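You operate a simulated robot arm through the tools that you are given. There is no shell and no other tool.

Carry out the task below with a simulated robot arm. There is one attempt and no reset: what you move stays moved.

## Task
Free the hinge block: run its bolt out and draw the shims.
Fine: dial to OUT; stand the driver back in its holster; every shim ends out. Set down upright: torque driver.

Only the result counts: the job must be done as asked and must still hold three seconds after the hand-in. Knocking over, shifting, dropping, spilling or breaking anything else fails it.

## Robot
A 7-joint arm with a two-finger parallel gripper, fixed in place. Base frame: the origin is on the floor under the middle of its stand, x ahead of it, y to its left, z up. Lengths are in m, angles in degrees, forces in N, time in s.
With the tool pointing down near the work surface it reaches from about 0.24 to 0.68 m from the base axis. Its first joint turns from -66.0 to 66.0 degrees. Payload 2.4 kg.
Tool frame: the origin (TCP) lies between the finger pads and is the grasp point; the fingertips stand 0.03 m ahead of it; z points along the fingers, y is the line along which they close. Largest opening 0.094 m; finger width 0.028, thickness 0.01; the body of the gripper, 0.05 by 0.096 m, starts 0.055 m behind the TCP.
Orientation is told as [roll, pitch, yaw] about the base's x, y, z axes, in that order, counted from this pose: with the fingers straight down and closing along the base's y, the tool's x points along the base's -x, its y along +y and its z along -z.

## Interface
- The arm moves only by the tool arm_command. Its argument "motion" is a list of rows, each an object (a shift or turn left out is 0, a gripper value left out holds the last) with "rot": the turn, a rotation vector about the base's x, y, z in degrees, a list of three; "offset": the shift along the base's x, y, z in m, a list of three; "hand": the opening, from 0 (shut) to 1 (fully open). In form: [{"rot": [rx, ry, rz], "offset": [dx, dy, dz], "hand": hand}, ...]. A call has 1 to 20 rows; each row shifts and turns the commanded pose from where the row before left it. A row lasts 0.2 s, in which the tool goes at most 0.05 m and 8.6 degrees; a call with a longer step from one row to the next is refused whole, and so is a gripper value outside its range. A pose out of reach is approached as far as the arm can. The call stops where the force on the tool passes 40 N (or 10 N more than at its start, if that is more) or the arm is blocked; 0.2 s more then pass. The fingers move at their own pace (about 0.153 m/s each) and stop on an object; they squeeze with about 27 N. The grip force told is the motor's: it shows also when the fingers shut on nothing. Time passes only in rows, and 0.2 s behind the last, so rows that do not move let the fingers close. The reply holds the time, the measured pose of the TCP, the force on the tool along the base axes, the opening and the grip force, in the units named above and with some noise, with the torque about the TCP (base axes, N m) and any sound that the robot's microphone picked up, and new pictures: "show" is both (left out), scene, wrist or none.
- Cameras (640 x 400 px; columns grow to the right, rows downward): "scene" is fixed at [0.0327, 0.4616, 1.4757]; the picture's right is [-0.80, -0.60, 0.00], its down [-0.23, 0.31, -0.92] and it looks along [0.55, -0.74, -0.39] (base axes); focal length 320 px, centre (320, 200). "wrist" rides on the gripper at [0.076, 0.014, -0.102] in the tool frame; the picture's right is [-0.18, 0.98, 0.00], its down [-0.75, -0.14, -0.64] and it looks along [-0.63, -0.12, 0.77] (tool axes); focal length 243 px, centre (320, 200). There is no depth. A picture from a camera that has moved, and an enlarged one, comes with that camera's place and axes in the base frame and with its lens. The place of the scene camera against the robot may be out by one fixed shift of up to 0.025 m in any direction.
- zoom(camera, box): a new picture of the part [left, top, right, bottom] of that camera's present view, enlarged. The clock stands still meanwhile.
- job_done(): hands the job in; it is judged then, once.

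Nothing tells you positions but the pictures and the camera data. Unless the task says otherwise, let go and move clear before handing in.

The tools are called after "Call:" by a JSON object that holds its "fn" and its "kwargs". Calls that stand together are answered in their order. arm_command: Moves the arm, as the interface text tells. Its arguments: {"type":"object","properties":{"motion":{"type":"array"},"show":{"type":"string","enum":["both","scene","wrist","none"]}},"required":["motion"]} The other tools are called the same way: zoom (camera, box) takes an enlarged picture of a part of a camera's view; job_done () hands the job in.

At the start:

```text
t: 0.0
eef_pos: [0.3339, -0.0716, 1.3144]
ee_rot: [-0.1, 0.0, 0.0]
force: [-0.6, -0.5, 0.0]
wrist_torque: [0.0, 0.02, 0.01]
opening: 0.0939
grasp_force: 0.1
```

scene: 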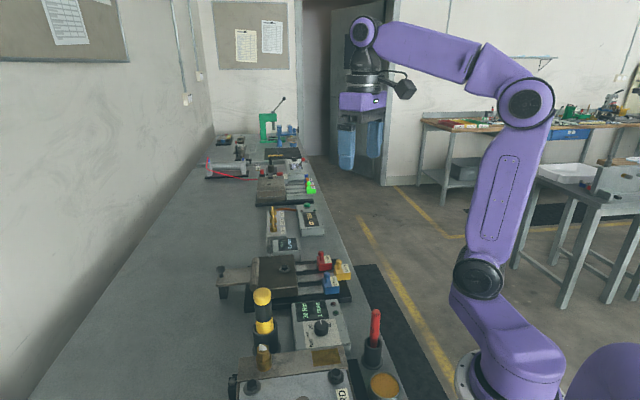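
wrist: 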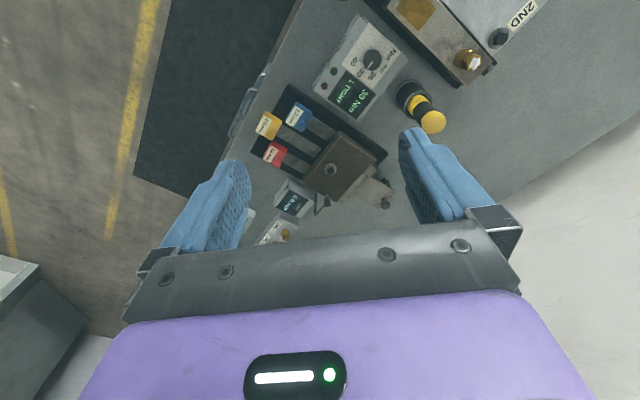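

I see a bench running along the robot with a block carrying shim tabs (red, yellow, blue), a dial box, a yellow/black driver in a holster, and other stations. I'll zoom in for details before moving.

Call:
{"fn": "zoom", "kwargs": {"camera": "scene", "box": [200, 230, 420, 400]}}

Call:
{"fn": "zoom", "kwargs": {"camera": "scene", "box": [190, 90, 350, 260]}}

Call:
{"fn": "zoom", "kwargs": {"camera": "wrist", "box": [220, 0, 560, 240]}}

```text
2.35 times, centred on (310, 315) of scene
camera zoom: at [0.0327, 0.4616, 1.4757], right [-0.8, -0.6, 0.0], down [-0.23, 0.31, -0.92], along [0.55, -0.74, -0.39], focal length 754 px, centre (344, -71)
```

zoom: 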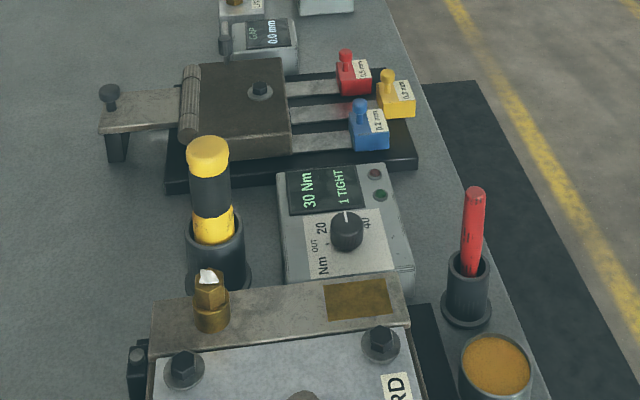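

```text
2.35 times, centred on (270, 175) of scene
camera zoom: at [0.0327, 0.4616, 1.4757], right [-0.8, -0.6, 0.0], down [-0.23, 0.31, -0.92], along [0.55, -0.74, -0.39], focal length 754 px, centre (438, 259)
```

zoom: 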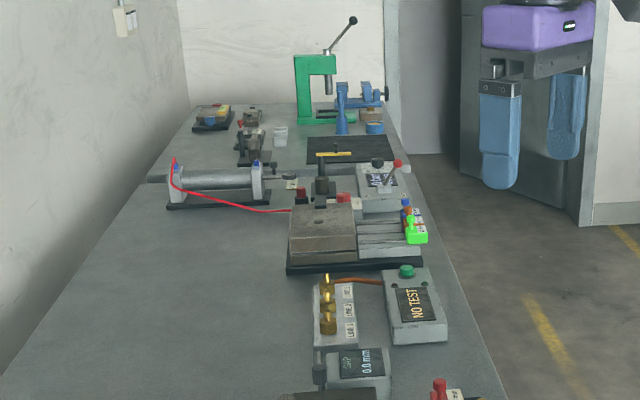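

```text
1.67 times, centred on (390, 120) of wrist
camera zoom: at [0.2587, -0.0567, 1.4148], right [0.18, 0.98, 0.0], down [0.75, -0.14, 0.64], along [0.63, -0.12, -0.77], focal length 404 px, centre (203, 333)
```

zoom: 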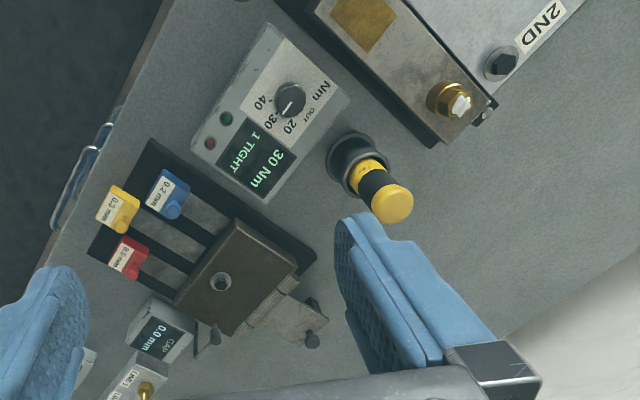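

The near hinge block has its bolt at about (0.567, -0.089), with shim tabs around (0.44–0.52, -0.13 to -0.21). The torque unit's dial is near (0.363, 0.02) and points at 30, and the driver stands at about (0.452, 0.10). I'll move down above the dial for a closer view.

Call:
{"fn": "arm_command", "kwargs": {"motion": [{"offset": [0, 0.015, -0.04], "hand": 1}, {"offset": [0, 0.015, -0.04]}, {"offset": [0, 0.015, -0.04]}, {"offset": [0, 0.015, -0.04]}, {"offset": [0, 0.01, -0.03]}, {}]}}

```text
t: 1.4
eef_pos: [0.3332, -0.0016, 1.1228]
ee_rot: [0.0, 0.0, -0.1]
force: [0.4, -0.3, 0.9]
wrist_torque: [-0.04, -0.02, 0.01]
opening: 0.094
grasp_force: 0.1
camera wrist: at [0.2582, 0.0131, 1.2248], right [0.19, 0.98, 0.0], down [0.75, -0.14, 0.64], along [0.63, -0.12, -0.77], focal length 243 px, centre (320, 200)
```

scene: 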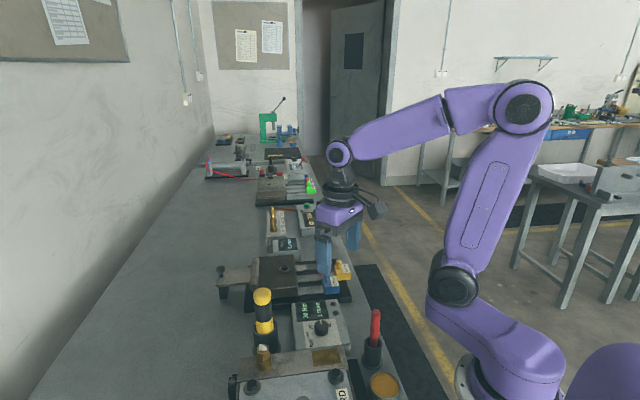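
wrist: 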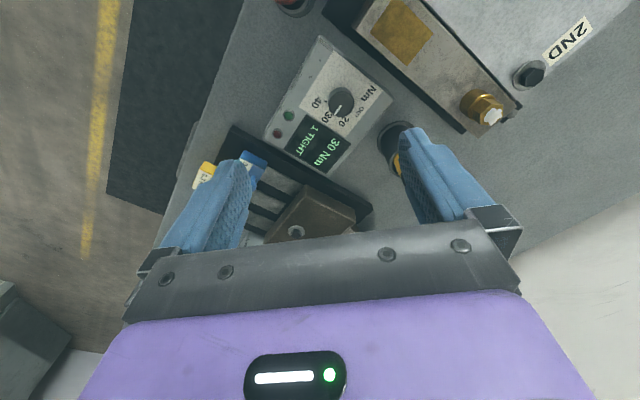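

Call:
{"fn": "zoom", "kwargs": {"camera": "wrist", "box": [250, 30, 430, 180]}}

Call:
{"fn": "zoom", "kwargs": {"camera": "scene", "box": [210, 250, 370, 350]}}

```text
2.67 times, centred on (340, 105) of wrist
camera zoom: at [0.2582, 0.0131, 1.2248], right [0.19, 0.98, 0.0], down [0.75, -0.14, 0.64], along [0.63, -0.12, -0.77], focal length 647 px, centre (267, 453)
```

zoom: 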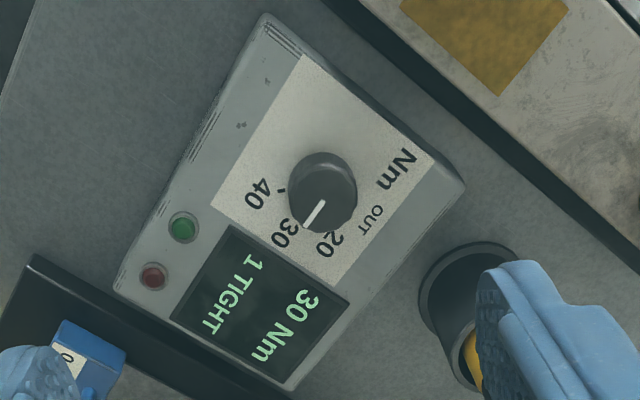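

```text
4.00 times, centred on (290, 300) of scene
camera zoom: at [0.0327, 0.4616, 1.4757], right [-0.8, -0.6, 0.0], down [-0.23, 0.31, -0.92], along [0.55, -0.74, -0.39], focal length 1281 px, centre (440, -200)
```

zoom: 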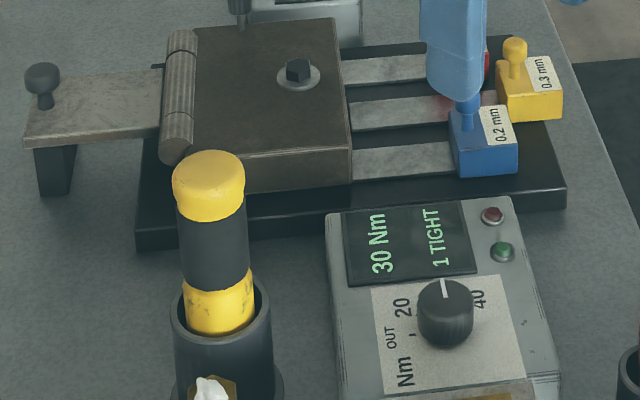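

The dial knob is at about (0.361, 0.020) with its top near z 0.909. OUT lies about 80° counter-clockwise from 30. I'll hover over the knob pre-turned by -40° so the turn ends in a comfortable pose.

Call:
{"fn": "arm_command", "kwargs": {"motion": [{"offset": [0.0056, 0.0043, -0.0225], "rot": [0, 0, -8], "hand": 0.7}, {"offset": [0.0056, 0.0043, -0.0225], "rot": [0, 0, -8]}, {"offset": [0.0056, 0.0043, -0.0225], "rot": [0, 0, -8]}, {"offset": [0.0056, 0.0043, -0.0225], "rot": [0, 0, -8]}, {"offset": [0.0056, 0.0043, -0.0225], "rot": [0, 0, -8]}, {}]}}

```text
t: 2.8
eef_pos: [0.3651, 0.0198, 1.0103]
ee_rot: [0.0, -0.1, -40.2]
force: [0.9, 0.1, 0.6]
wrist_torque: [0.0, -0.01, -0.01]
opening: 0.0657
grasp_force: 0.0
camera wrist: at [0.315, 0.0806, 1.1118], right [0.77, 0.63, 0.0], down [0.48, -0.59, 0.64], along [0.41, -0.5, -0.77], focal length 243 px, centre (320, 200)
```

scene: 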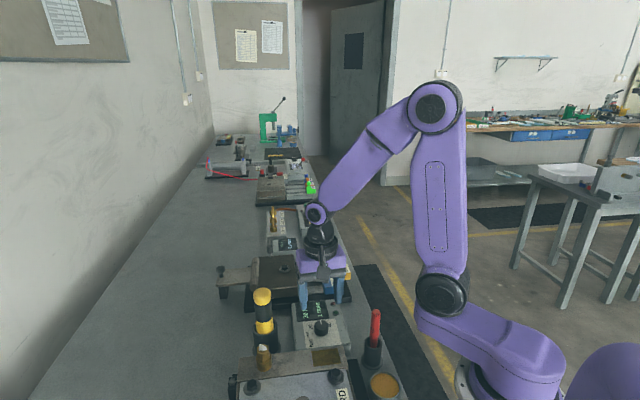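
wrist: 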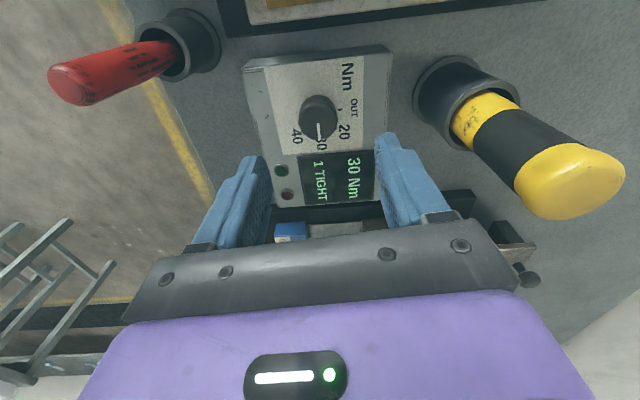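

Call:
{"fn": "zoom", "kwargs": {"camera": "wrist", "box": [240, 40, 400, 160]}}

Call:
{"fn": "zoom", "kwargs": {"camera": "wrist", "box": [400, 40, 640, 240]}}

```text
3.33 times, centred on (320, 100) of wrist
camera zoom: at [0.315, 0.0806, 1.1118], right [0.77, 0.63, 0.0], down [0.48, -0.59, 0.64], along [0.41, -0.5, -0.77], focal length 809 px, centre (320, 533)
```

zoom: 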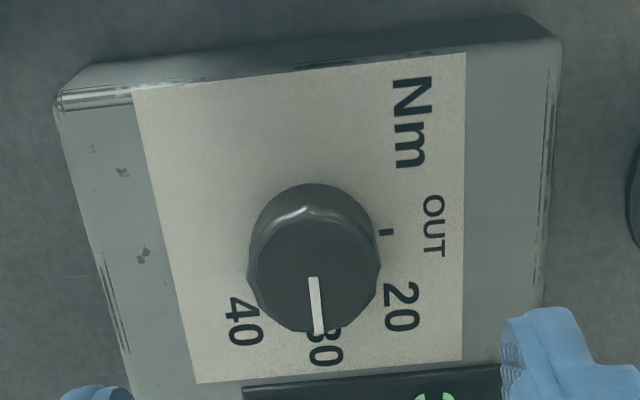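

```text
2.00 times, centred on (520, 140) of wrist
camera zoom: at [0.315, 0.0806, 1.1118], right [0.77, 0.63, 0.0], down [0.48, -0.59, 0.64], along [0.41, -0.5, -0.77], focal length 485 px, centre (-80, 320)
```

zoom: 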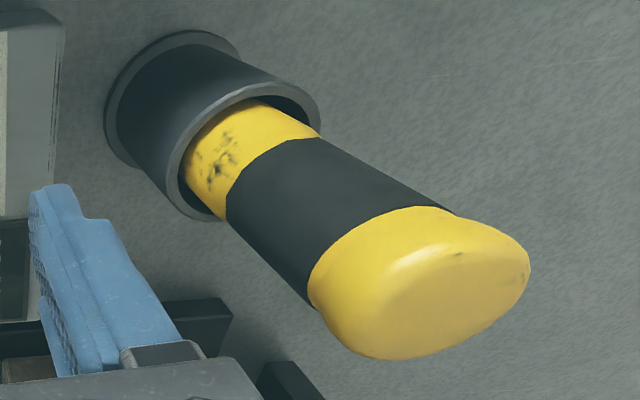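

The knob centre looks to be about (0.366, 0.016), within a few mm of my hover point. I'll lower partway and re-check alignment.

Call:
{"fn": "arm_command", "kwargs": {"motion": [{"offset": [0.0005, -0.0018, -0.018]}, {"offset": [0.0005, -0.0018, -0.018]}, {"offset": [0, 0, -0.016]}, {}]}}

```text
t: 3.8
eef_pos: [0.3642, 0.0173, 0.9572]
ee_rot: [0.0, 0.0, -40.0]
force: [0.5, -0.1, -0.2]
wrist_torque: [-0.02, -0.02, -0.03]
opening: 0.0659
grasp_force: 0.0
camera wrist: at [0.3153, 0.0773, 1.0597], right [0.77, 0.63, 0.0], down [0.49, -0.59, 0.64], along [0.41, -0.5, -0.77], focal length 243 px, centre (320, 200)
```

scene: 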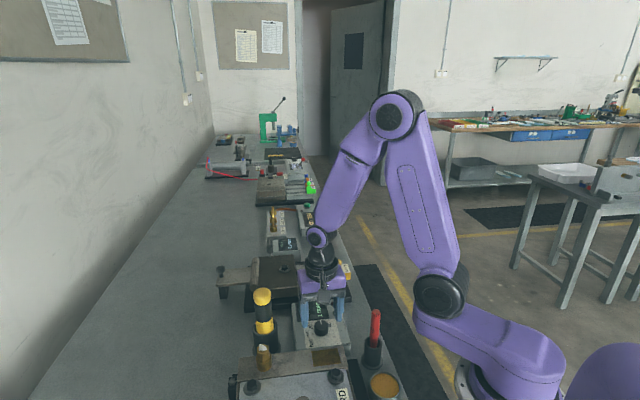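
wrist: 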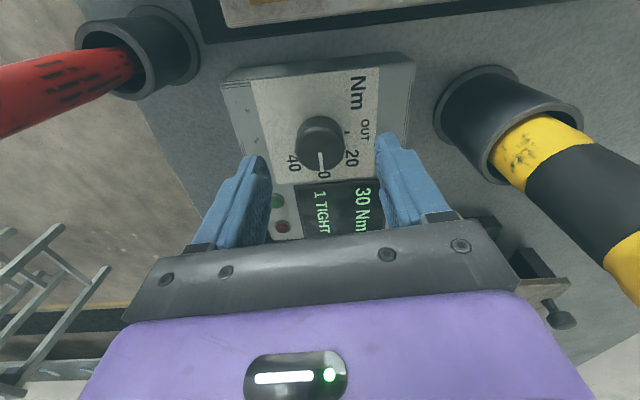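

Call:
{"fn": "zoom", "kwargs": {"camera": "wrist", "box": [240, 90, 400, 190]}}

Call:
{"fn": "zoom", "kwargs": {"camera": "scene", "box": [270, 240, 410, 400]}}

```text
4.00 times, centred on (320, 140) of wrist
camera zoom: at [0.3153, 0.0773, 1.0597], right [0.77, 0.63, 0.0], down [0.49, -0.59, 0.64], along [0.41, -0.5, -0.77], focal length 970 px, centre (320, 440)
```

zoom: 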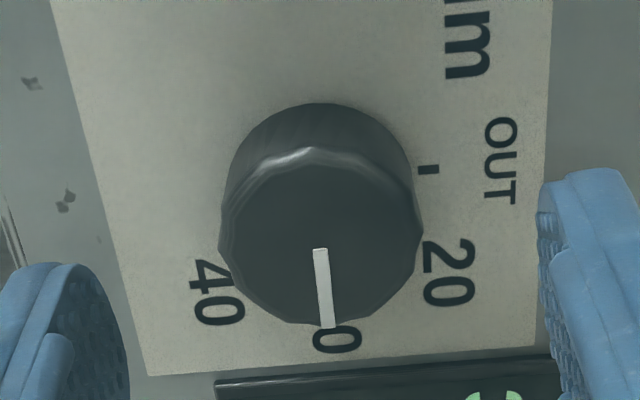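

```text
2.50 times, centred on (340, 320) of scene
camera zoom: at [0.0327, 0.4616, 1.4757], right [-0.8, -0.6, 0.0], down [-0.23, 0.31, -0.92], along [0.55, -0.74, -0.39], focal length 801 px, centre (270, -100)
```

zoom: 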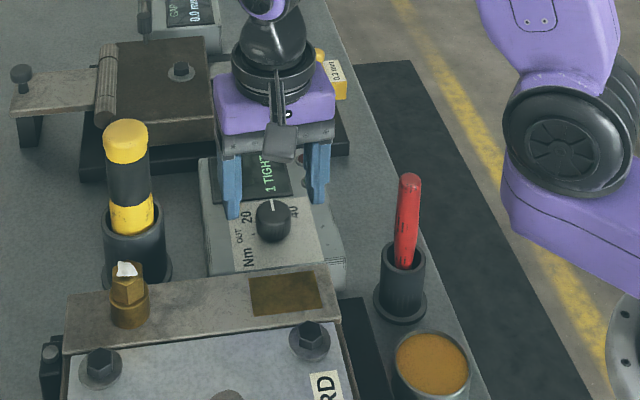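

I'm now nearly centred over the knob. To keep the wrist camera away from the red tool, I'll turn to yaw -90 first, so the 80° turn ends at -10.

Call:
{"fn": "arm_command", "kwargs": {"motion": [{"offset": [0.0003, -0.0003, 0], "rot": [0, 0, -8.3]}, {"offset": [0.0003, -0.0003, 0], "rot": [0, 0, -8.3]}, {"offset": [0.0003, -0.0003, 0], "rot": [0, 0, -8.3]}, {"offset": [0.0003, -0.0003, 0], "rot": [0, 0, -8.3]}, {"offset": [0.0003, -0.0003, 0], "rot": [0, 0, -8.3]}, {"offset": [0, -0.0003, 0], "rot": [0, 0, -8.3]}, {}]}}

```text
t: 5.4
eef_pos: [0.3645, 0.0155, 0.9587]
ee_rot: [-0.1, -0.1, -89.9]
force: [0.6, -0.4, 0.8]
wrist_torque: [-0.01, 0.0, 0.0]
opening: 0.066
grasp_force: 0.1
camera wrist: at [0.3795, 0.0915, 1.0601], right [0.98, -0.18, 0.0], down [-0.14, -0.75, 0.64], along [-0.12, -0.63, -0.77], focal length 243 px, centre (320, 200)
```

scene: 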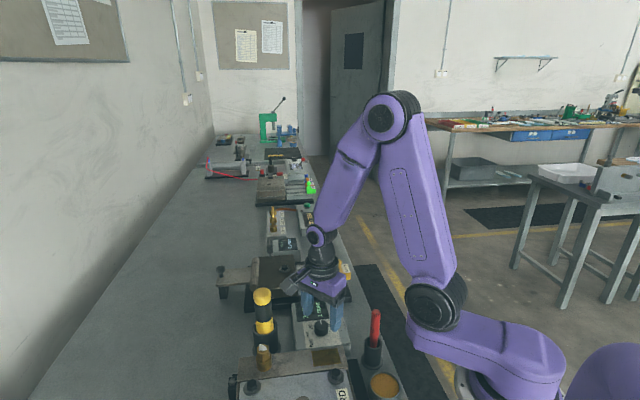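
wrist: 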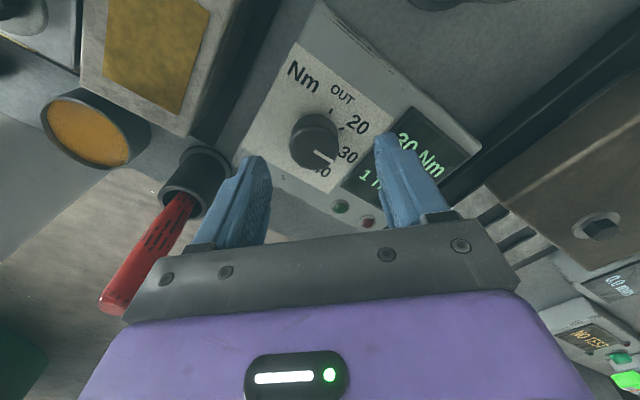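

Call:
{"fn": "zoom", "kwargs": {"camera": "wrist", "box": [240, 90, 400, 190]}}

```text
4.00 times, centred on (320, 140) of wrist
camera zoom: at [0.3795, 0.0915, 1.0601], right [0.98, -0.18, 0.0], down [-0.14, -0.75, 0.64], along [-0.12, -0.63, -0.77], focal length 970 px, centre (320, 440)
```

zoom: 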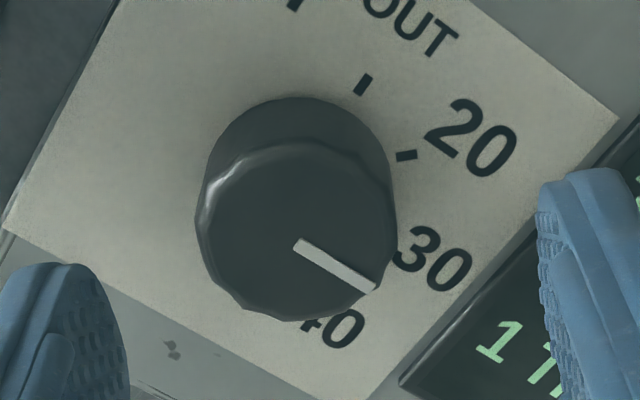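

The lateral offsets from the two yaw views agree on a knob centre of about (0.361, 0.0195), top z about 0.92. I'll correct for that, descend so the tips straddle the knob, and check.

Call:
{"fn": "arm_command", "kwargs": {"motion": [{"offset": [-0.0035, 0.004, 0]}, {"offset": [0, 0, -0.01]}, {"offset": [0, 0, -0.01]}, {}]}}

Call:
{"fn": "zoom", "kwargs": {"camera": "wrist", "box": [220, 90, 420, 215]}}

Call:
{"fn": "zoom", "kwargs": {"camera": "scene", "box": [270, 270, 390, 360]}}

```text
t: 6.4
eef_pos: [0.362, 0.0186, 0.9378]
ee_rot: [0.0, 0.0, -89.8]
force: [0.4, 0.4, -0.2]
wrist_torque: [0.02, -0.01, 0.02]
opening: 0.0658
grasp_force: 0.1
camera wrist: at [0.3755, 0.0951, 1.0402], right [0.98, -0.18, 0.0], down [-0.14, -0.75, 0.64], along [-0.12, -0.63, -0.77], focal length 243 px, centre (320, 200)
```

scene: 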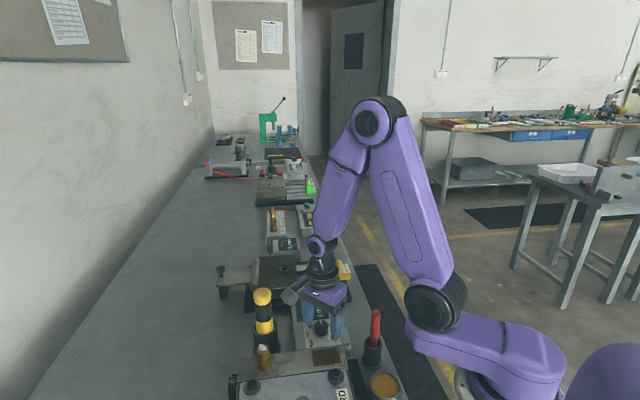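
wrist: 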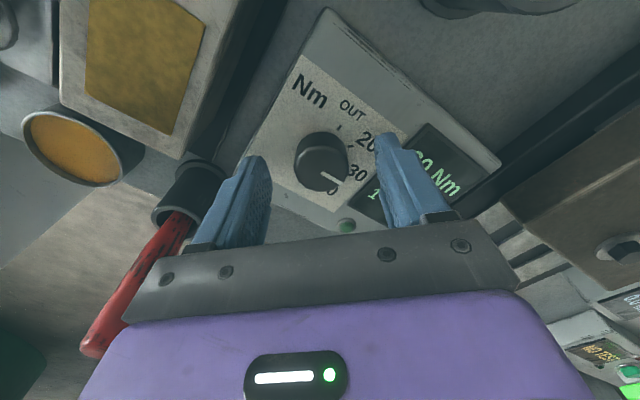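

```text
3.20 times, centred on (320, 152) of wrist
camera zoom: at [0.3755, 0.0951, 1.0402], right [0.98, -0.18, 0.0], down [-0.14, -0.75, 0.64], along [-0.12, -0.63, -0.77], focal length 776 px, centre (320, 352)
```

zoom: 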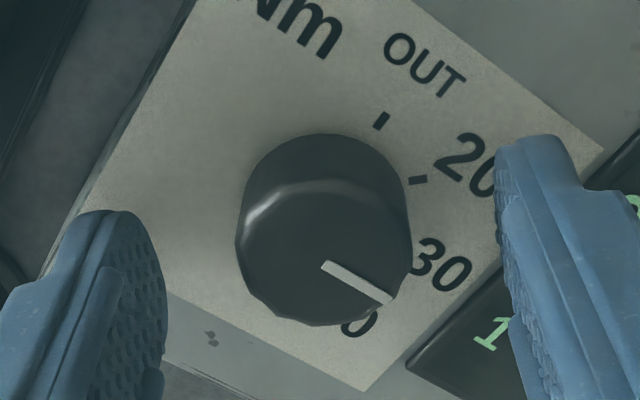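

```text
4.44 times, centred on (330, 315) of scene
camera zoom: at [0.0327, 0.4616, 1.4757], right [-0.8, -0.6, 0.0], down [-0.23, 0.31, -0.92], along [0.55, -0.74, -0.39], focal length 1424 px, centre (276, -311)
```

zoom: 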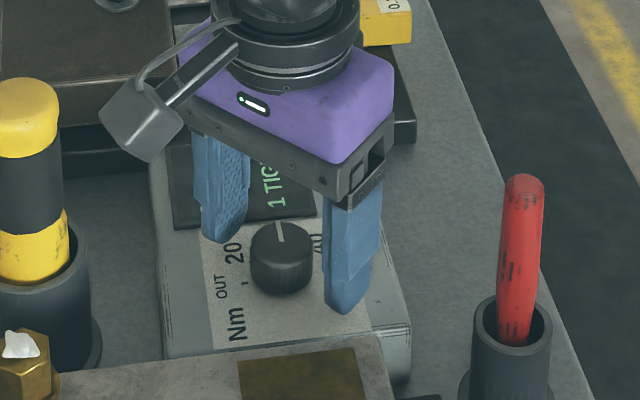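

The knob is centred between the fingers, with the tips just above the panel. Closing on it now.

Call:
{"fn": "arm_command", "kwargs": {"motion": [{"hand": 0}, {"hand": 0}, {"hand": 0}], "show": "wrist"}}

```text
t: 7.2
eef_pos: [0.3636, 0.0188, 0.9379]
ee_rot: [0.1, 0.0, -89.7]
force: [9.2, 0.2, -12.3]
wrist_torque: [0.03, 0.14, -0.03]
opening: 0.0314
grasp_force: 45.2
camera wrist: at [0.3763, 0.0951, 1.0403], right [0.98, -0.18, 0.0], down [-0.14, -0.75, 0.64], along [-0.11, -0.63, -0.77], focal length 243 px, centre (320, 200)
```

wrist: 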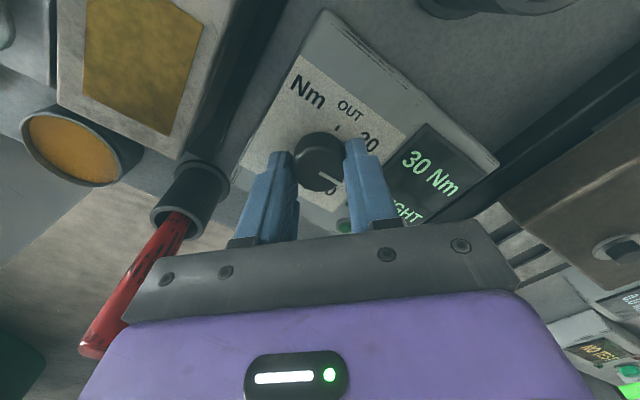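

Gripped at about 31 mm. I'll turn counter-clockwise in part and check that the pointer follows.

Call:
{"fn": "arm_command", "kwargs": {"motion": [{"rot": [0, 0, 5]}, {"rot": [0, 0, 7]}, {"rot": [0, 0, 8]}, {"rot": [0, 0, 8]}, {"rot": [0, 0, 8]}, {}], "show": "wrist"}}

Call:
{"fn": "zoom", "kwargs": {"camera": "wrist", "box": [220, 60, 460, 230]}}

```text
t: 8.6
eef_pos: [0.3609, 0.0196, 0.9383]
ee_rot: [0.1, 0.0, -53.7]
force: [18.0, -0.3, -19.6]
wrist_torque: [-0.03, 0.33, -0.01]
opening: 0.0314
grasp_force: 45.6
camera wrist: at [0.3292, 0.089, 1.0402], right [0.9, 0.43, 0.0], down [0.33, -0.69, 0.64], along [0.28, -0.58, -0.77], focal length 243 px, centre (320, 200)
```

wrist: 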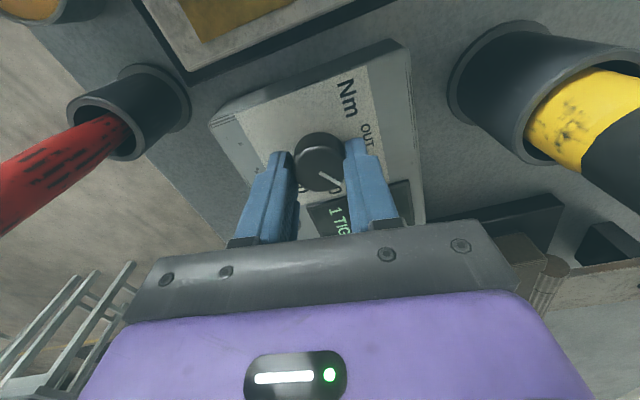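

```text
2.35 times, centred on (340, 145) of wrist
camera zoom: at [0.3292, 0.089, 1.0402], right [0.9, 0.43, 0.0], down [0.33, -0.69, 0.64], along [0.28, -0.58, -0.77], focal length 571 px, centre (273, 329)
```

zoom: 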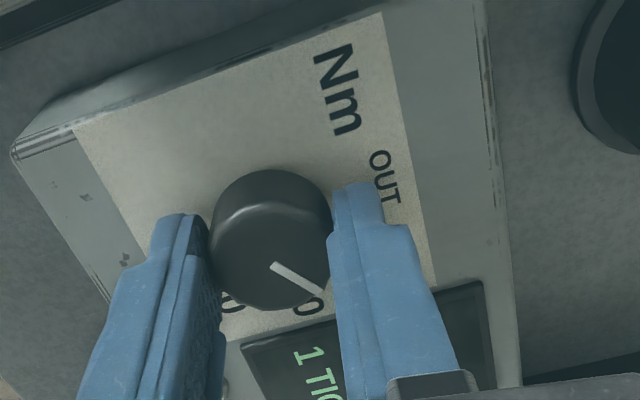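

The pointer turns with the gripper, so far about 36°. I'll continue, easing the side load slightly.

Call:
{"fn": "arm_command", "kwargs": {"motion": [{"rot": [0, 0, 7], "offset": [0.0008, 0, 0]}, {"rot": [0, 0, 8], "offset": [0.0004, 0, 0]}, {"rot": [0, 0, 7]}, {}], "show": "wrist"}}

Call:
{"fn": "zoom", "kwargs": {"camera": "wrist", "box": [220, 60, 460, 230]}}

```text
t: 9.6
eef_pos: [0.363, 0.0187, 0.9383]
ee_rot: [0.0, 0.0, -31.7]
force: [5.1, 7.2, -1.2]
wrist_torque: [0.4, -0.75, -0.03]
opening: 0.0315
grasp_force: 45.0
camera wrist: at [0.306, 0.0715, 1.0403], right [0.67, 0.74, 0.0], down [0.57, -0.52, 0.64], along [0.47, -0.43, -0.77], focal length 243 px, centre (320, 200)
```

wrist: 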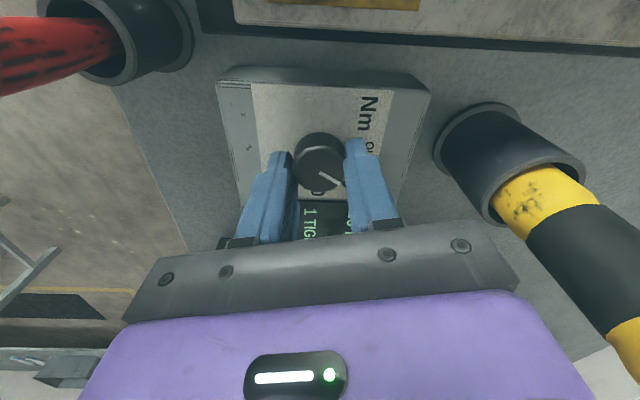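

```text
2.35 times, centred on (340, 145) of wrist
camera zoom: at [0.306, 0.0715, 1.0403], right [0.67, 0.74, 0.0], down [0.57, -0.52, 0.64], along [0.47, -0.43, -0.77], focal length 571 px, centre (273, 329)
```

zoom: 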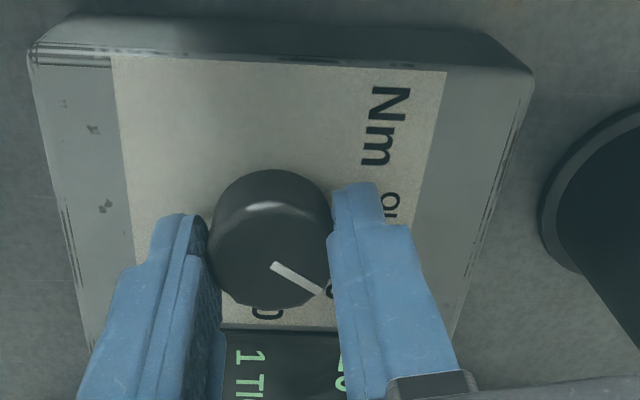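

The knob is still following at 58° turned. Finishing the remaining ~22° to reach OUT.

Call:
{"fn": "arm_command", "kwargs": {"motion": [{"rot": [0, 0, 7]}, {"rot": [0, 0, 8]}, {"rot": [0, 0, 7]}, {}], "show": "wrist"}}

Call:
{"fn": "zoom", "kwargs": {"camera": "scene", "box": [270, 270, 390, 360]}}

```text
t: 10.6
eef_pos: [0.3631, 0.0194, 0.9385]
ee_rot: [0.0, 0.0, -9.8]
force: [6.0, 13.9, 10.7]
wrist_torque: [0.82, 0.6, 0.01]
opening: 0.0313
grasp_force: 45.5
camera wrist: at [0.2907, 0.0465, 1.0403], right [0.35, 0.94, 0.0], down [0.72, -0.27, 0.64], along [0.6, -0.22, -0.77], focal length 243 px, centre (320, 200)
```

wrist: 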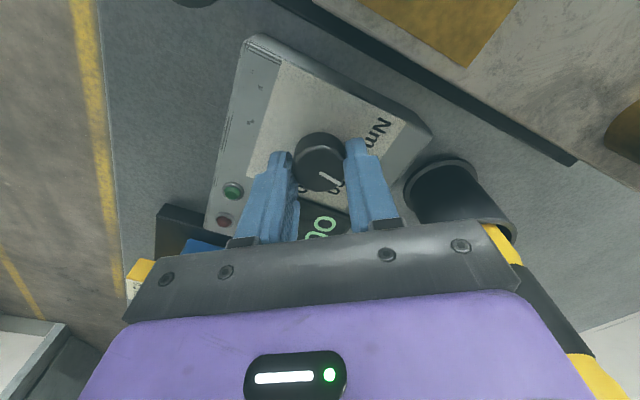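

```text
4.44 times, centred on (330, 315) of scene
camera zoom: at [0.0327, 0.462, 1.4755], right [-0.8, -0.6, 0.0], down [-0.23, 0.31, -0.92], along [0.55, -0.74, -0.39], focal length 1424 px, centre (276, -311)
```

zoom: 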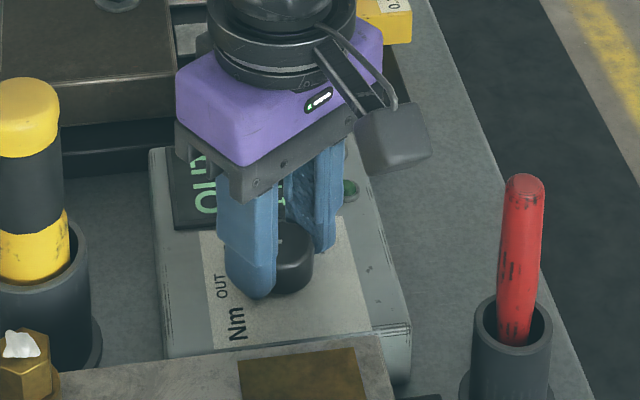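

The display now reads "OUT". I'll open and lift clear straight up.

Call:
{"fn": "arm_command", "kwargs": {"motion": [{"hand": 0.7}, {"hand": 0.7}, {"offset": [0, 0, 0.02]}, {"offset": [0, 0, 0.04]}, {"offset": [0, 0, 0.04]}, {"offset": [0, 0, 0.04]}, {}]}}

Call:
{"fn": "zoom", "kwargs": {"camera": "wrist", "box": [210, 0, 450, 190]}}

```text
t: 12.2
eef_pos: [0.3627, 0.0196, 1.0785]
ee_rot: [0.1, 0.1, -9.8]
force: [-0.6, -0.6, 0.1]
wrist_torque: [0.02, 0.02, 0.0]
opening: 0.0655
grasp_force: 0.0
camera wrist: at [0.29, 0.0471, 1.1807], right [0.35, 0.94, 0.0], down [0.72, -0.27, 0.64], along [0.6, -0.22, -0.77], focal length 243 px, centre (320, 200)
```

scene: 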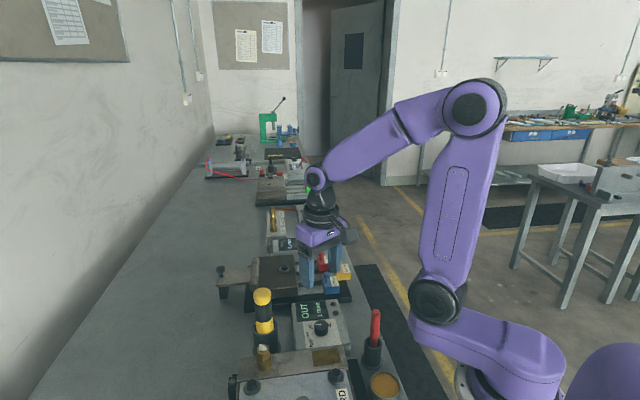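
wrist: 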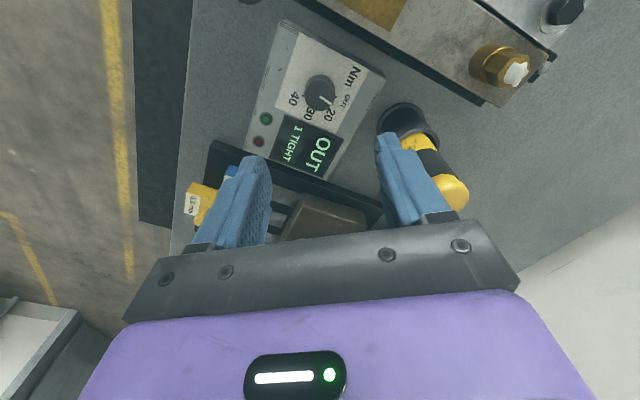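

```text
2.11 times, centred on (330, 95) of wrist
camera zoom: at [0.29, 0.0471, 1.1807], right [0.35, 0.94, 0.0], down [0.72, -0.27, 0.64], along [0.6, -0.22, -0.77], focal length 511 px, centre (299, 421)
```

zoom: 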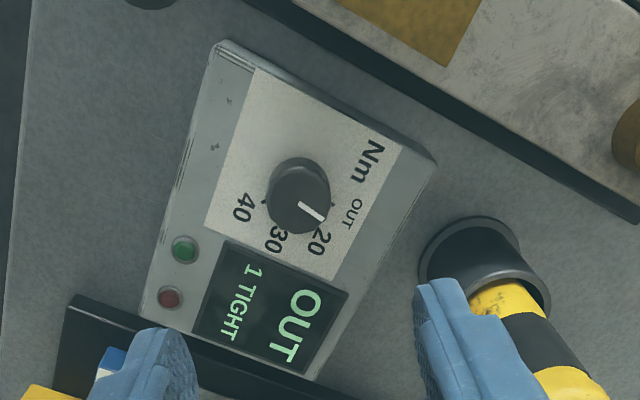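

Call:
{"fn": "zoom", "kwargs": {"camera": "wrist", "box": [285, 60, 365, 120]}}

Call:
{"fn": "zoom", "kwargs": {"camera": "scene", "box": [280, 290, 360, 350]}}

Call:
{"fn": "zoom", "kwargs": {"camera": "wrist", "box": [360, 80, 500, 220]}}

```text
6.67 times, centred on (325, 90) of wrist
camera zoom: at [0.29, 0.0471, 1.1807], right [0.35, 0.94, 0.0], down [0.72, -0.27, 0.64], along [0.6, -0.22, -0.77], focal length 1618 px, centre (287, 933)
```

zoom: 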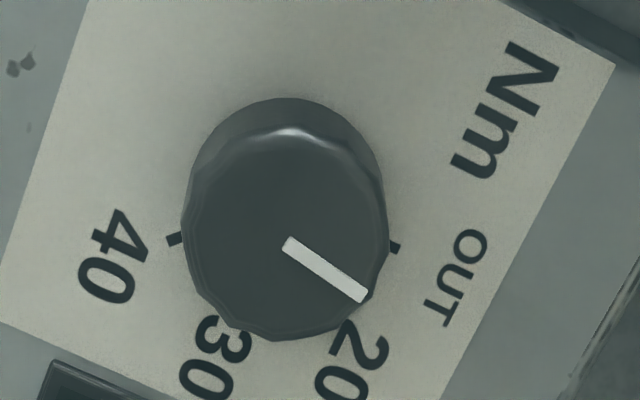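

```text
6.67 times, centred on (320, 320) of scene
camera zoom: at [0.0327, 0.4616, 1.4757], right [-0.8, -0.6, 0.0], down [-0.23, 0.31, -0.92], along [0.55, -0.74, -0.39], focal length 2136 px, centre (320, -600)
```

zoom: 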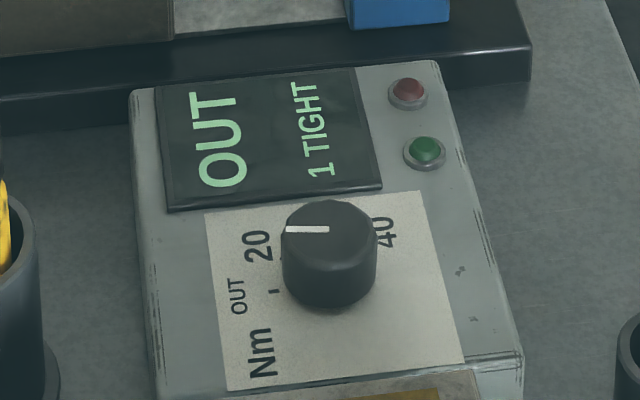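

```text
2.86 times, centred on (430, 150) of wrist
camera zoom: at [0.29, 0.0471, 1.1807], right [0.35, 0.94, 0.0], down [0.72, -0.27, 0.64], along [0.6, -0.22, -0.77], focal length 693 px, centre (6, 343)
```

zoom: 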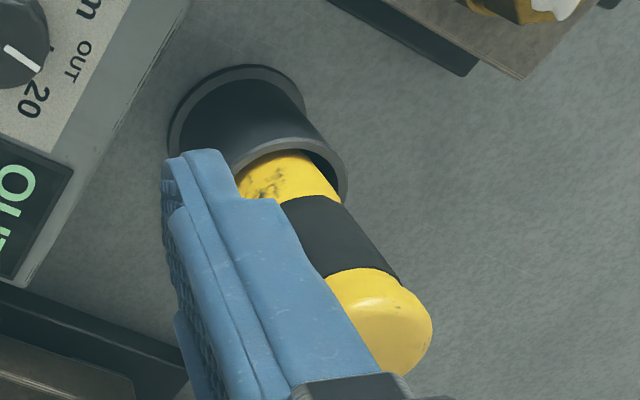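

The display shows OUT, but the pointer sits about 12° short of the OUT tick. I'll regrip and nudge it on for margin, starting from yaw -32 so the camera stays away from the red tool.

Call:
{"fn": "arm_command", "kwargs": {"motion": [{"rot": [0, 0, -8], "offset": [-0.0004, 0.0003, -0.02]}, {"rot": [0, 0, -8], "offset": [-0.0004, 0.0003, -0.03]}, {"rot": [0, 0, -6], "offset": [0, 0, -0.03]}, {"offset": [0, 0, -0.03]}, {"offset": [0, 0, -0.02]}, {"offset": [0, 0, -0.0105]}, {}], "show": "wrist"}}

Call:
{"fn": "zoom", "kwargs": {"camera": "wrist", "box": [220, 90, 420, 215]}}

```text
t: 13.8
eef_pos: [0.3612, 0.0197, 0.937]
ee_rot: [0.0, 0.1, -31.8]
force: [0.3, -0.6, -0.4]
wrist_torque: [0.02, -0.04, 0.0]
opening: 0.066
grasp_force: 0.0
camera wrist: at [0.3047, 0.0724, 1.0396], right [0.67, 0.74, 0.0], down [0.57, -0.52, 0.64], along [0.47, -0.43, -0.77], focal length 243 px, centre (320, 200)
```

wrist: 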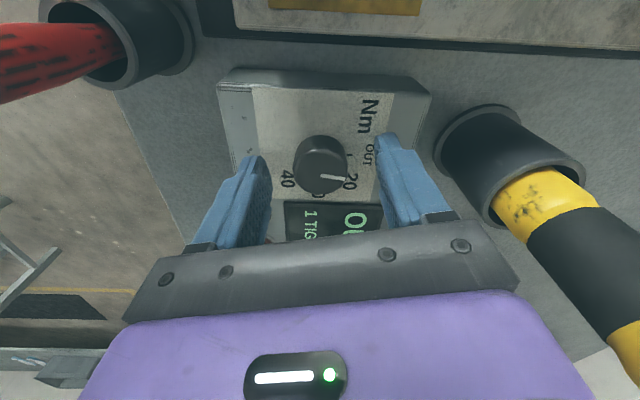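

```text
3.20 times, centred on (320, 152) of wrist
camera zoom: at [0.3047, 0.0724, 1.0396], right [0.67, 0.74, 0.0], down [0.57, -0.52, 0.64], along [0.47, -0.43, -0.77], focal length 776 px, centre (320, 352)
```

zoom: 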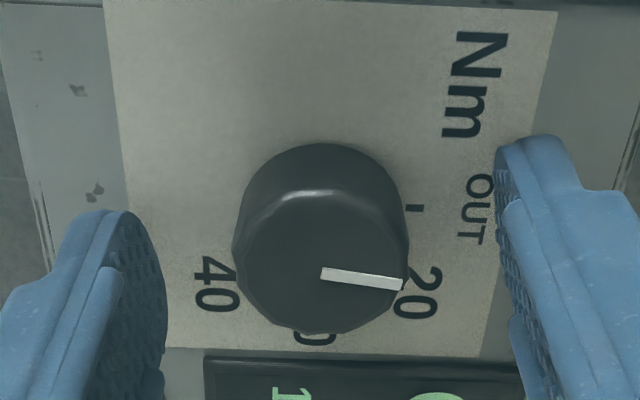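

Call:
{"fn": "arm_command", "kwargs": {"motion": [{"hand": 0}, {"hand": 0}, {"hand": 0}, {"rot": [0, 0, 5]}, {"rot": [0, 0, 5]}, {"rot": [0, 0, 5]}, {}], "show": "none"}}

Call:
{"fn": "zoom", "kwargs": {"camera": "wrist", "box": [220, 90, 420, 215]}}

```text
t: 15.4
eef_pos: [0.3618, 0.0205, 0.9374]
ee_rot: [-0.1, 0.0, -16.8]
force: [2.9, 4.4, -2.1]
wrist_torque: [-0.15, 0.48, -0.53]
opening: 0.0314
grasp_force: 45.1
```

```text
3.20 times, centred on (320, 152) of wrist
camera zoom: at [0.2934, 0.0557, 1.0398], right [0.46, 0.89, 0.0], down [0.68, -0.35, 0.64], along [0.57, -0.3, -0.77], focal length 776 px, centre (320, 352)
```

zoom: 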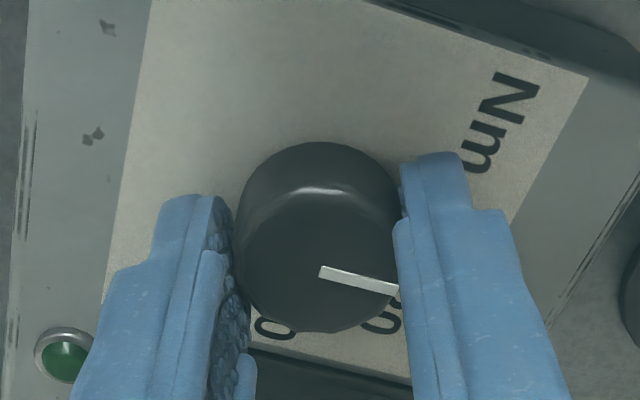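

There's resistance now, which suggests the dial is at its end stop. I'll release and lift to check.

Call:
{"fn": "arm_command", "kwargs": {"motion": [{"hand": 0.7}, {"hand": 0.7}, {"offset": [0, 0, 0.02]}, {"offset": [0, 0, 0.04]}, {"offset": [0, 0, 0.04]}, {"offset": [0, 0, 0.04]}, {}], "show": "wrist"}}

Call:
{"fn": "zoom", "kwargs": {"camera": "scene", "box": [280, 290, 360, 350]}}

Call:
{"fn": "zoom", "kwargs": {"camera": "wrist", "box": [285, 60, 365, 120]}}

```text
t: 17.0
eef_pos: [0.3629, 0.0206, 1.0788]
ee_rot: [0.1, 0.0, -16.8]
force: [0.0, 0.3, -0.6]
wrist_torque: [-0.02, -0.01, 0.03]
opening: 0.0657
grasp_force: 0.0
camera wrist: at [0.2939, 0.0557, 1.1811], right [0.46, 0.89, 0.0], down [0.68, -0.35, 0.64], along [0.57, -0.3, -0.77], focal length 243 px, centre (320, 200)
```

wrist: 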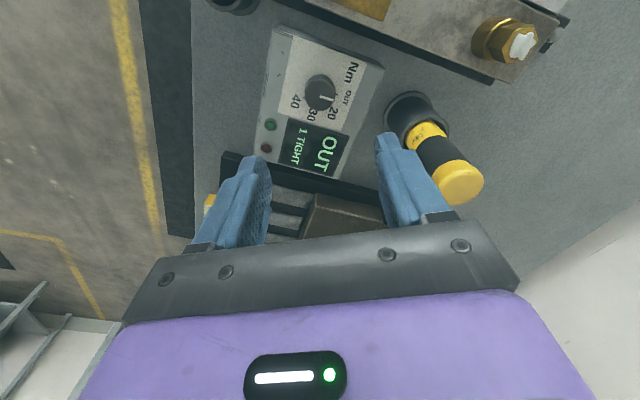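

```text
6.67 times, centred on (320, 320) of scene
camera zoom: at [0.0327, 0.4616, 1.4757], right [-0.8, -0.6, 0.0], down [-0.23, 0.31, -0.92], along [0.55, -0.74, -0.39], focal length 2136 px, centre (320, -600)
```

zoom: 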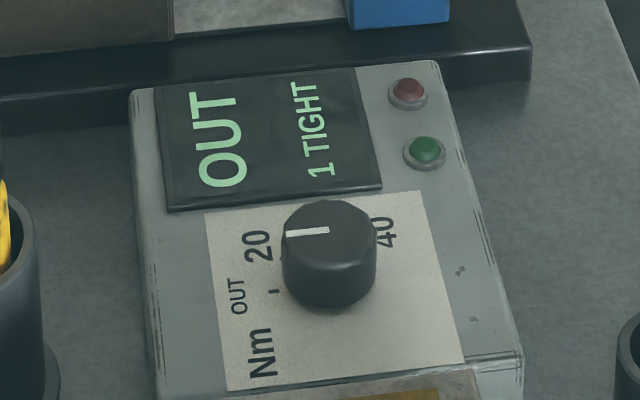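

```text
6.67 times, centred on (325, 90) of wrist
camera zoom: at [0.2939, 0.0557, 1.1811], right [0.46, 0.89, 0.0], down [0.68, -0.35, 0.64], along [0.57, -0.3, -0.77], focal length 1618 px, centre (287, 933)
```

zoom: 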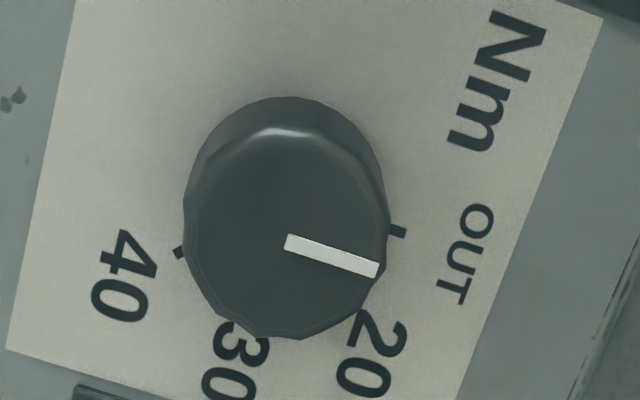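

The pointer is now on the OUT tick. Next is the driver: I'll rise and hover above it at yaw 0 to locate its axis precisely.

Call:
{"fn": "arm_command", "kwargs": {"motion": [{"offset": [0, 0, 0.04], "hand": 1}, {"offset": [0, 0, 0.04], "rot": [0, 0, 8.4]}, {"offset": [0.03, 0.025, 0], "rot": [0, 0, 8.4]}, {"offset": [0.03, 0.025, 0]}, {"offset": [0.028, 0.028, 0]}, {}]}}

Call:
{"fn": "zoom", "kwargs": {"camera": "wrist", "box": [240, 60, 400, 180]}}

```text
t: 18.4
eef_pos: [0.4512, 0.0986, 1.1579]
ee_rot: [-0.1, 0.0, 0.0]
force: [-1.0, 0.1, -0.1]
wrist_torque: [-0.01, 0.02, -0.02]
opening: 0.0941
grasp_force: 0.0
camera wrist: at [0.3752, 0.1129, 1.2603], right [0.18, 0.98, 0.0], down [0.75, -0.14, 0.64], along [0.63, -0.12, -0.77], focal length 243 px, centre (320, 200)
```

scene: 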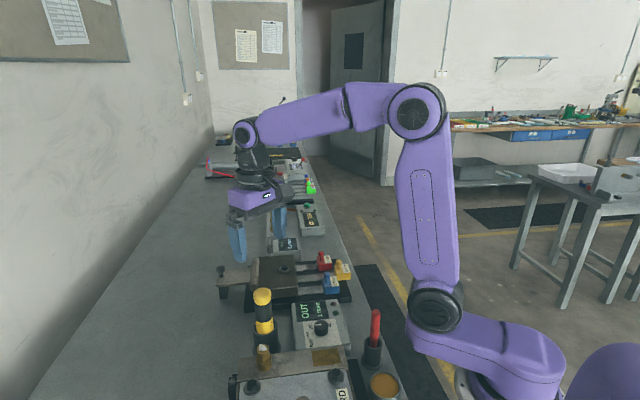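
wrist: 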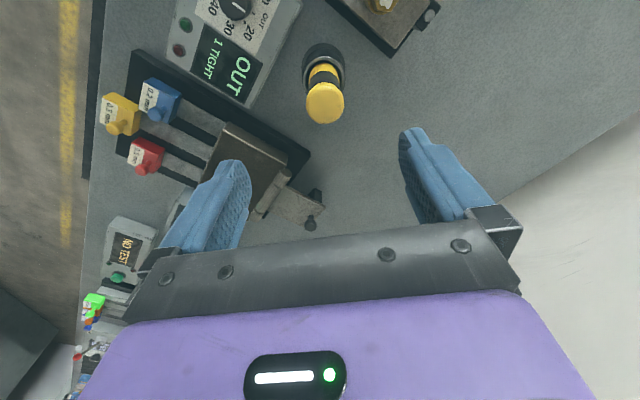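

```text
3.33 times, centred on (320, 120) of wrist
camera zoom: at [0.3752, 0.1129, 1.2603], right [0.18, 0.98, 0.0], down [0.75, -0.14, 0.64], along [0.63, -0.12, -0.77], focal length 809 px, centre (320, 467)
```

zoom: 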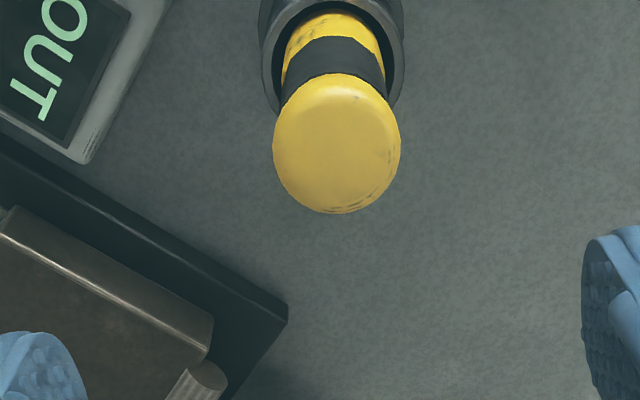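

The driver's axis is at about (0.454, 0.1025), top near z 1.022, with the holster rim near 0.93. I'll centre over it, descend to just above the top, and verify.

Call:
{"fn": "arm_command", "kwargs": {"motion": [{"offset": [0.003, 0.004, -0.03]}, {"offset": [0, 0, -0.03]}, {"offset": [0, 0, -0.03]}, {}]}}

Call:
{"fn": "zoom", "kwargs": {"camera": "wrist", "box": [220, 60, 420, 185]}}

```text
t: 19.4
eef_pos: [0.4534, 0.1022, 1.0665]
ee_rot: [0.0, 0.0, 0.0]
force: [1.4, 0.2, -0.6]
wrist_torque: [0.01, 0.01, 0.01]
opening: 0.094
grasp_force: 0.0
camera wrist: at [0.3775, 0.117, 1.1699], right [0.18, 0.98, 0.0], down [0.75, -0.14, 0.64], along [0.63, -0.12, -0.77], focal length 243 px, centre (320, 200)
```

scene: 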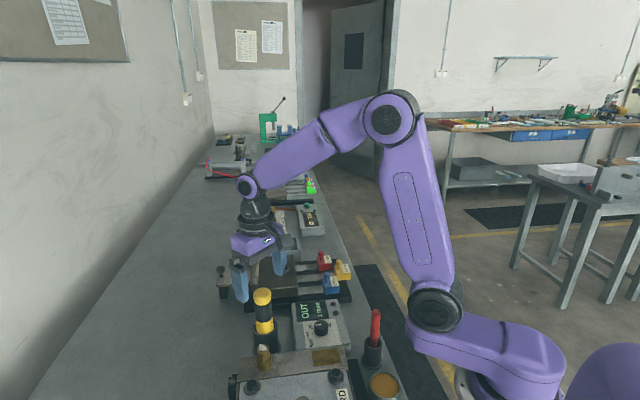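
wrist: 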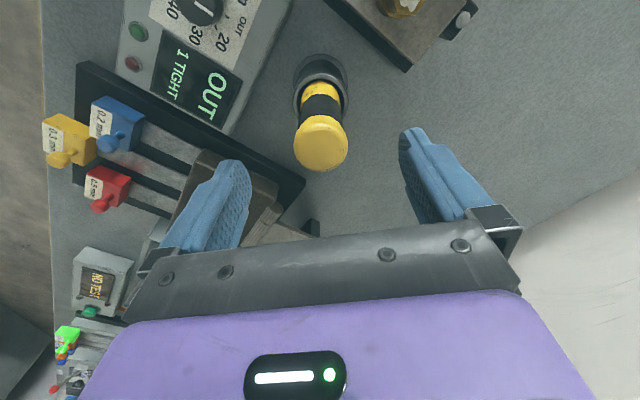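

```text
3.20 times, centred on (320, 122) of wrist
camera zoom: at [0.3775, 0.117, 1.1699], right [0.18, 0.98, 0.0], down [0.75, -0.14, 0.64], along [0.63, -0.12, -0.77], focal length 776 px, centre (320, 448)
```

zoom: 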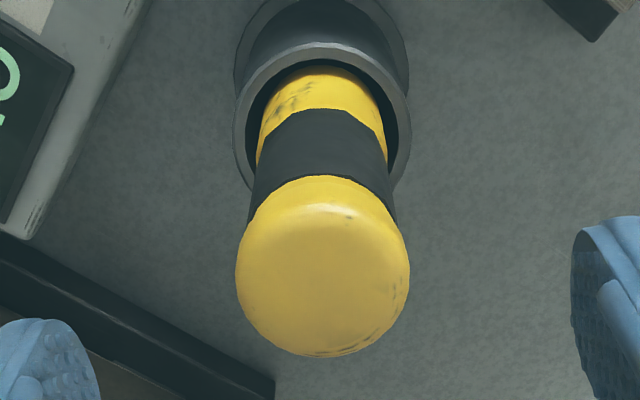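

The cap is well aligned between the fingers. Descending to grip the black band, then closing.

Call:
{"fn": "arm_command", "kwargs": {"motion": [{"offset": [0, 0, -0.03]}, {"offset": [0, 0, -0.03]}, {"offset": [0, 0, -0.025]}, {}]}}

Call:
{"fn": "zoom", "kwargs": {"camera": "scene", "box": [200, 240, 320, 360]}}

```text
t: 20.4
eef_pos: [0.4549, 0.1014, 0.982]
ee_rot: [0.1, -0.1, 0.0]
force: [-0.4, 0.4, -0.1]
wrist_torque: [0.01, -0.04, -0.02]
opening: 0.0941
grasp_force: 0.1
camera wrist: at [0.3784, 0.1162, 1.0843], right [0.18, 0.98, 0.0], down [0.75, -0.14, 0.64], along [0.63, -0.12, -0.77], focal length 243 px, centre (320, 200)
```

scene: 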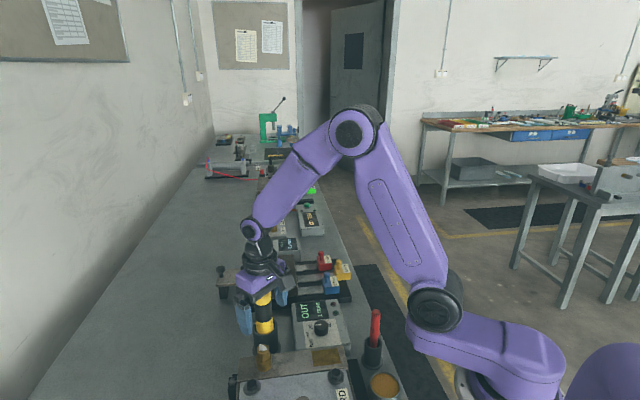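
wrist: 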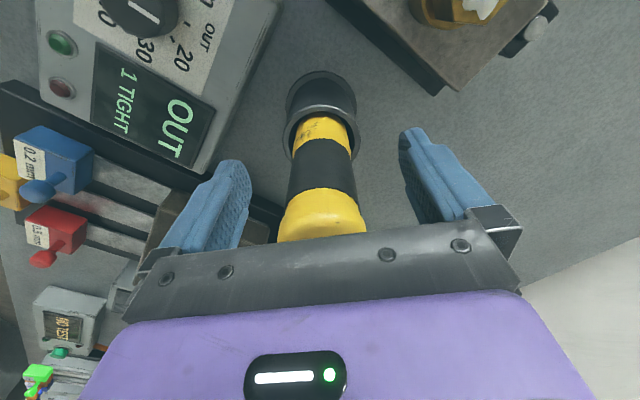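

```text
3.33 times, centred on (260, 300) of scene
camera zoom: at [0.0327, 0.4616, 1.4757], right [-0.8, -0.6, 0.0], down [-0.23, 0.31, -0.92], along [0.55, -0.74, -0.39], focal length 1068 px, centre (520, -133)
```

zoom: 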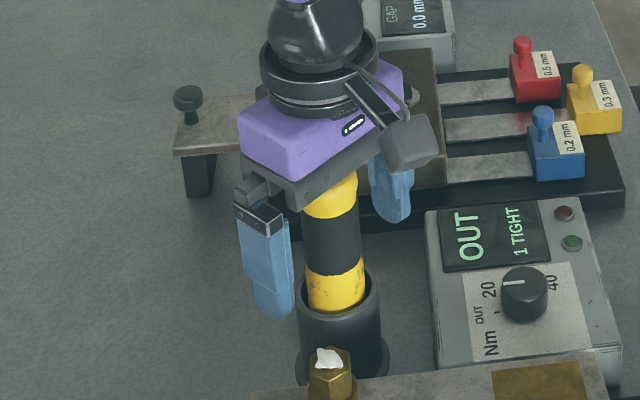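

The fingers straddle the handle above the holster rim. Closing.

Call:
{"fn": "arm_command", "kwargs": {"motion": [{"hand": 0}, {"hand": 0}, {"hand": 0}, {}]}}

```text
t: 21.4
eef_pos: [0.4539, 0.1009, 0.983]
ee_rot: [-0.1, 0.0, 0.0]
force: [-0.2, 1.2, 0.1]
wrist_torque: [0.08, 0.02, 0.02]
opening: 0.0373
grasp_force: 27.4
camera wrist: at [0.3784, 0.1163, 1.0845], right [0.18, 0.98, 0.0], down [0.75, -0.14, 0.64], along [0.63, -0.12, -0.77], focal length 243 px, centre (320, 200)
```

scene: 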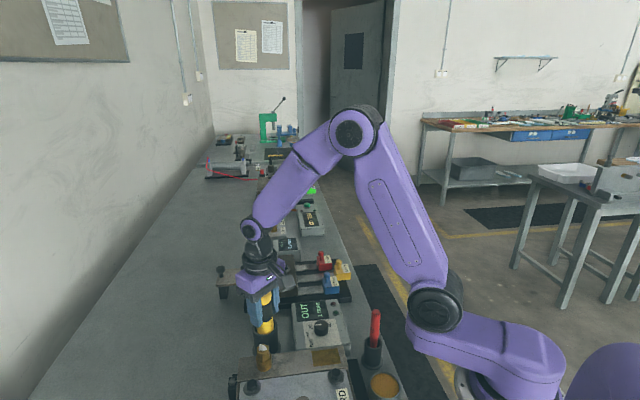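
wrist: 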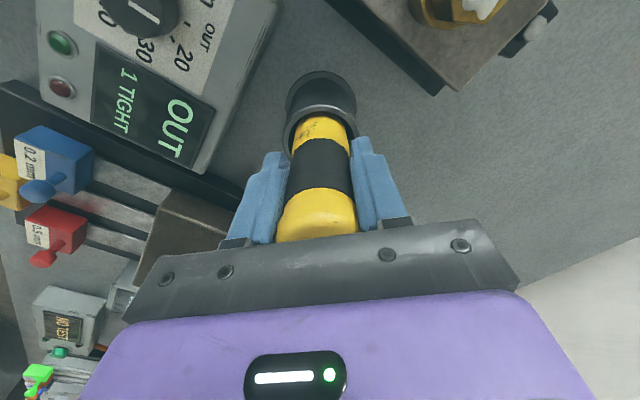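

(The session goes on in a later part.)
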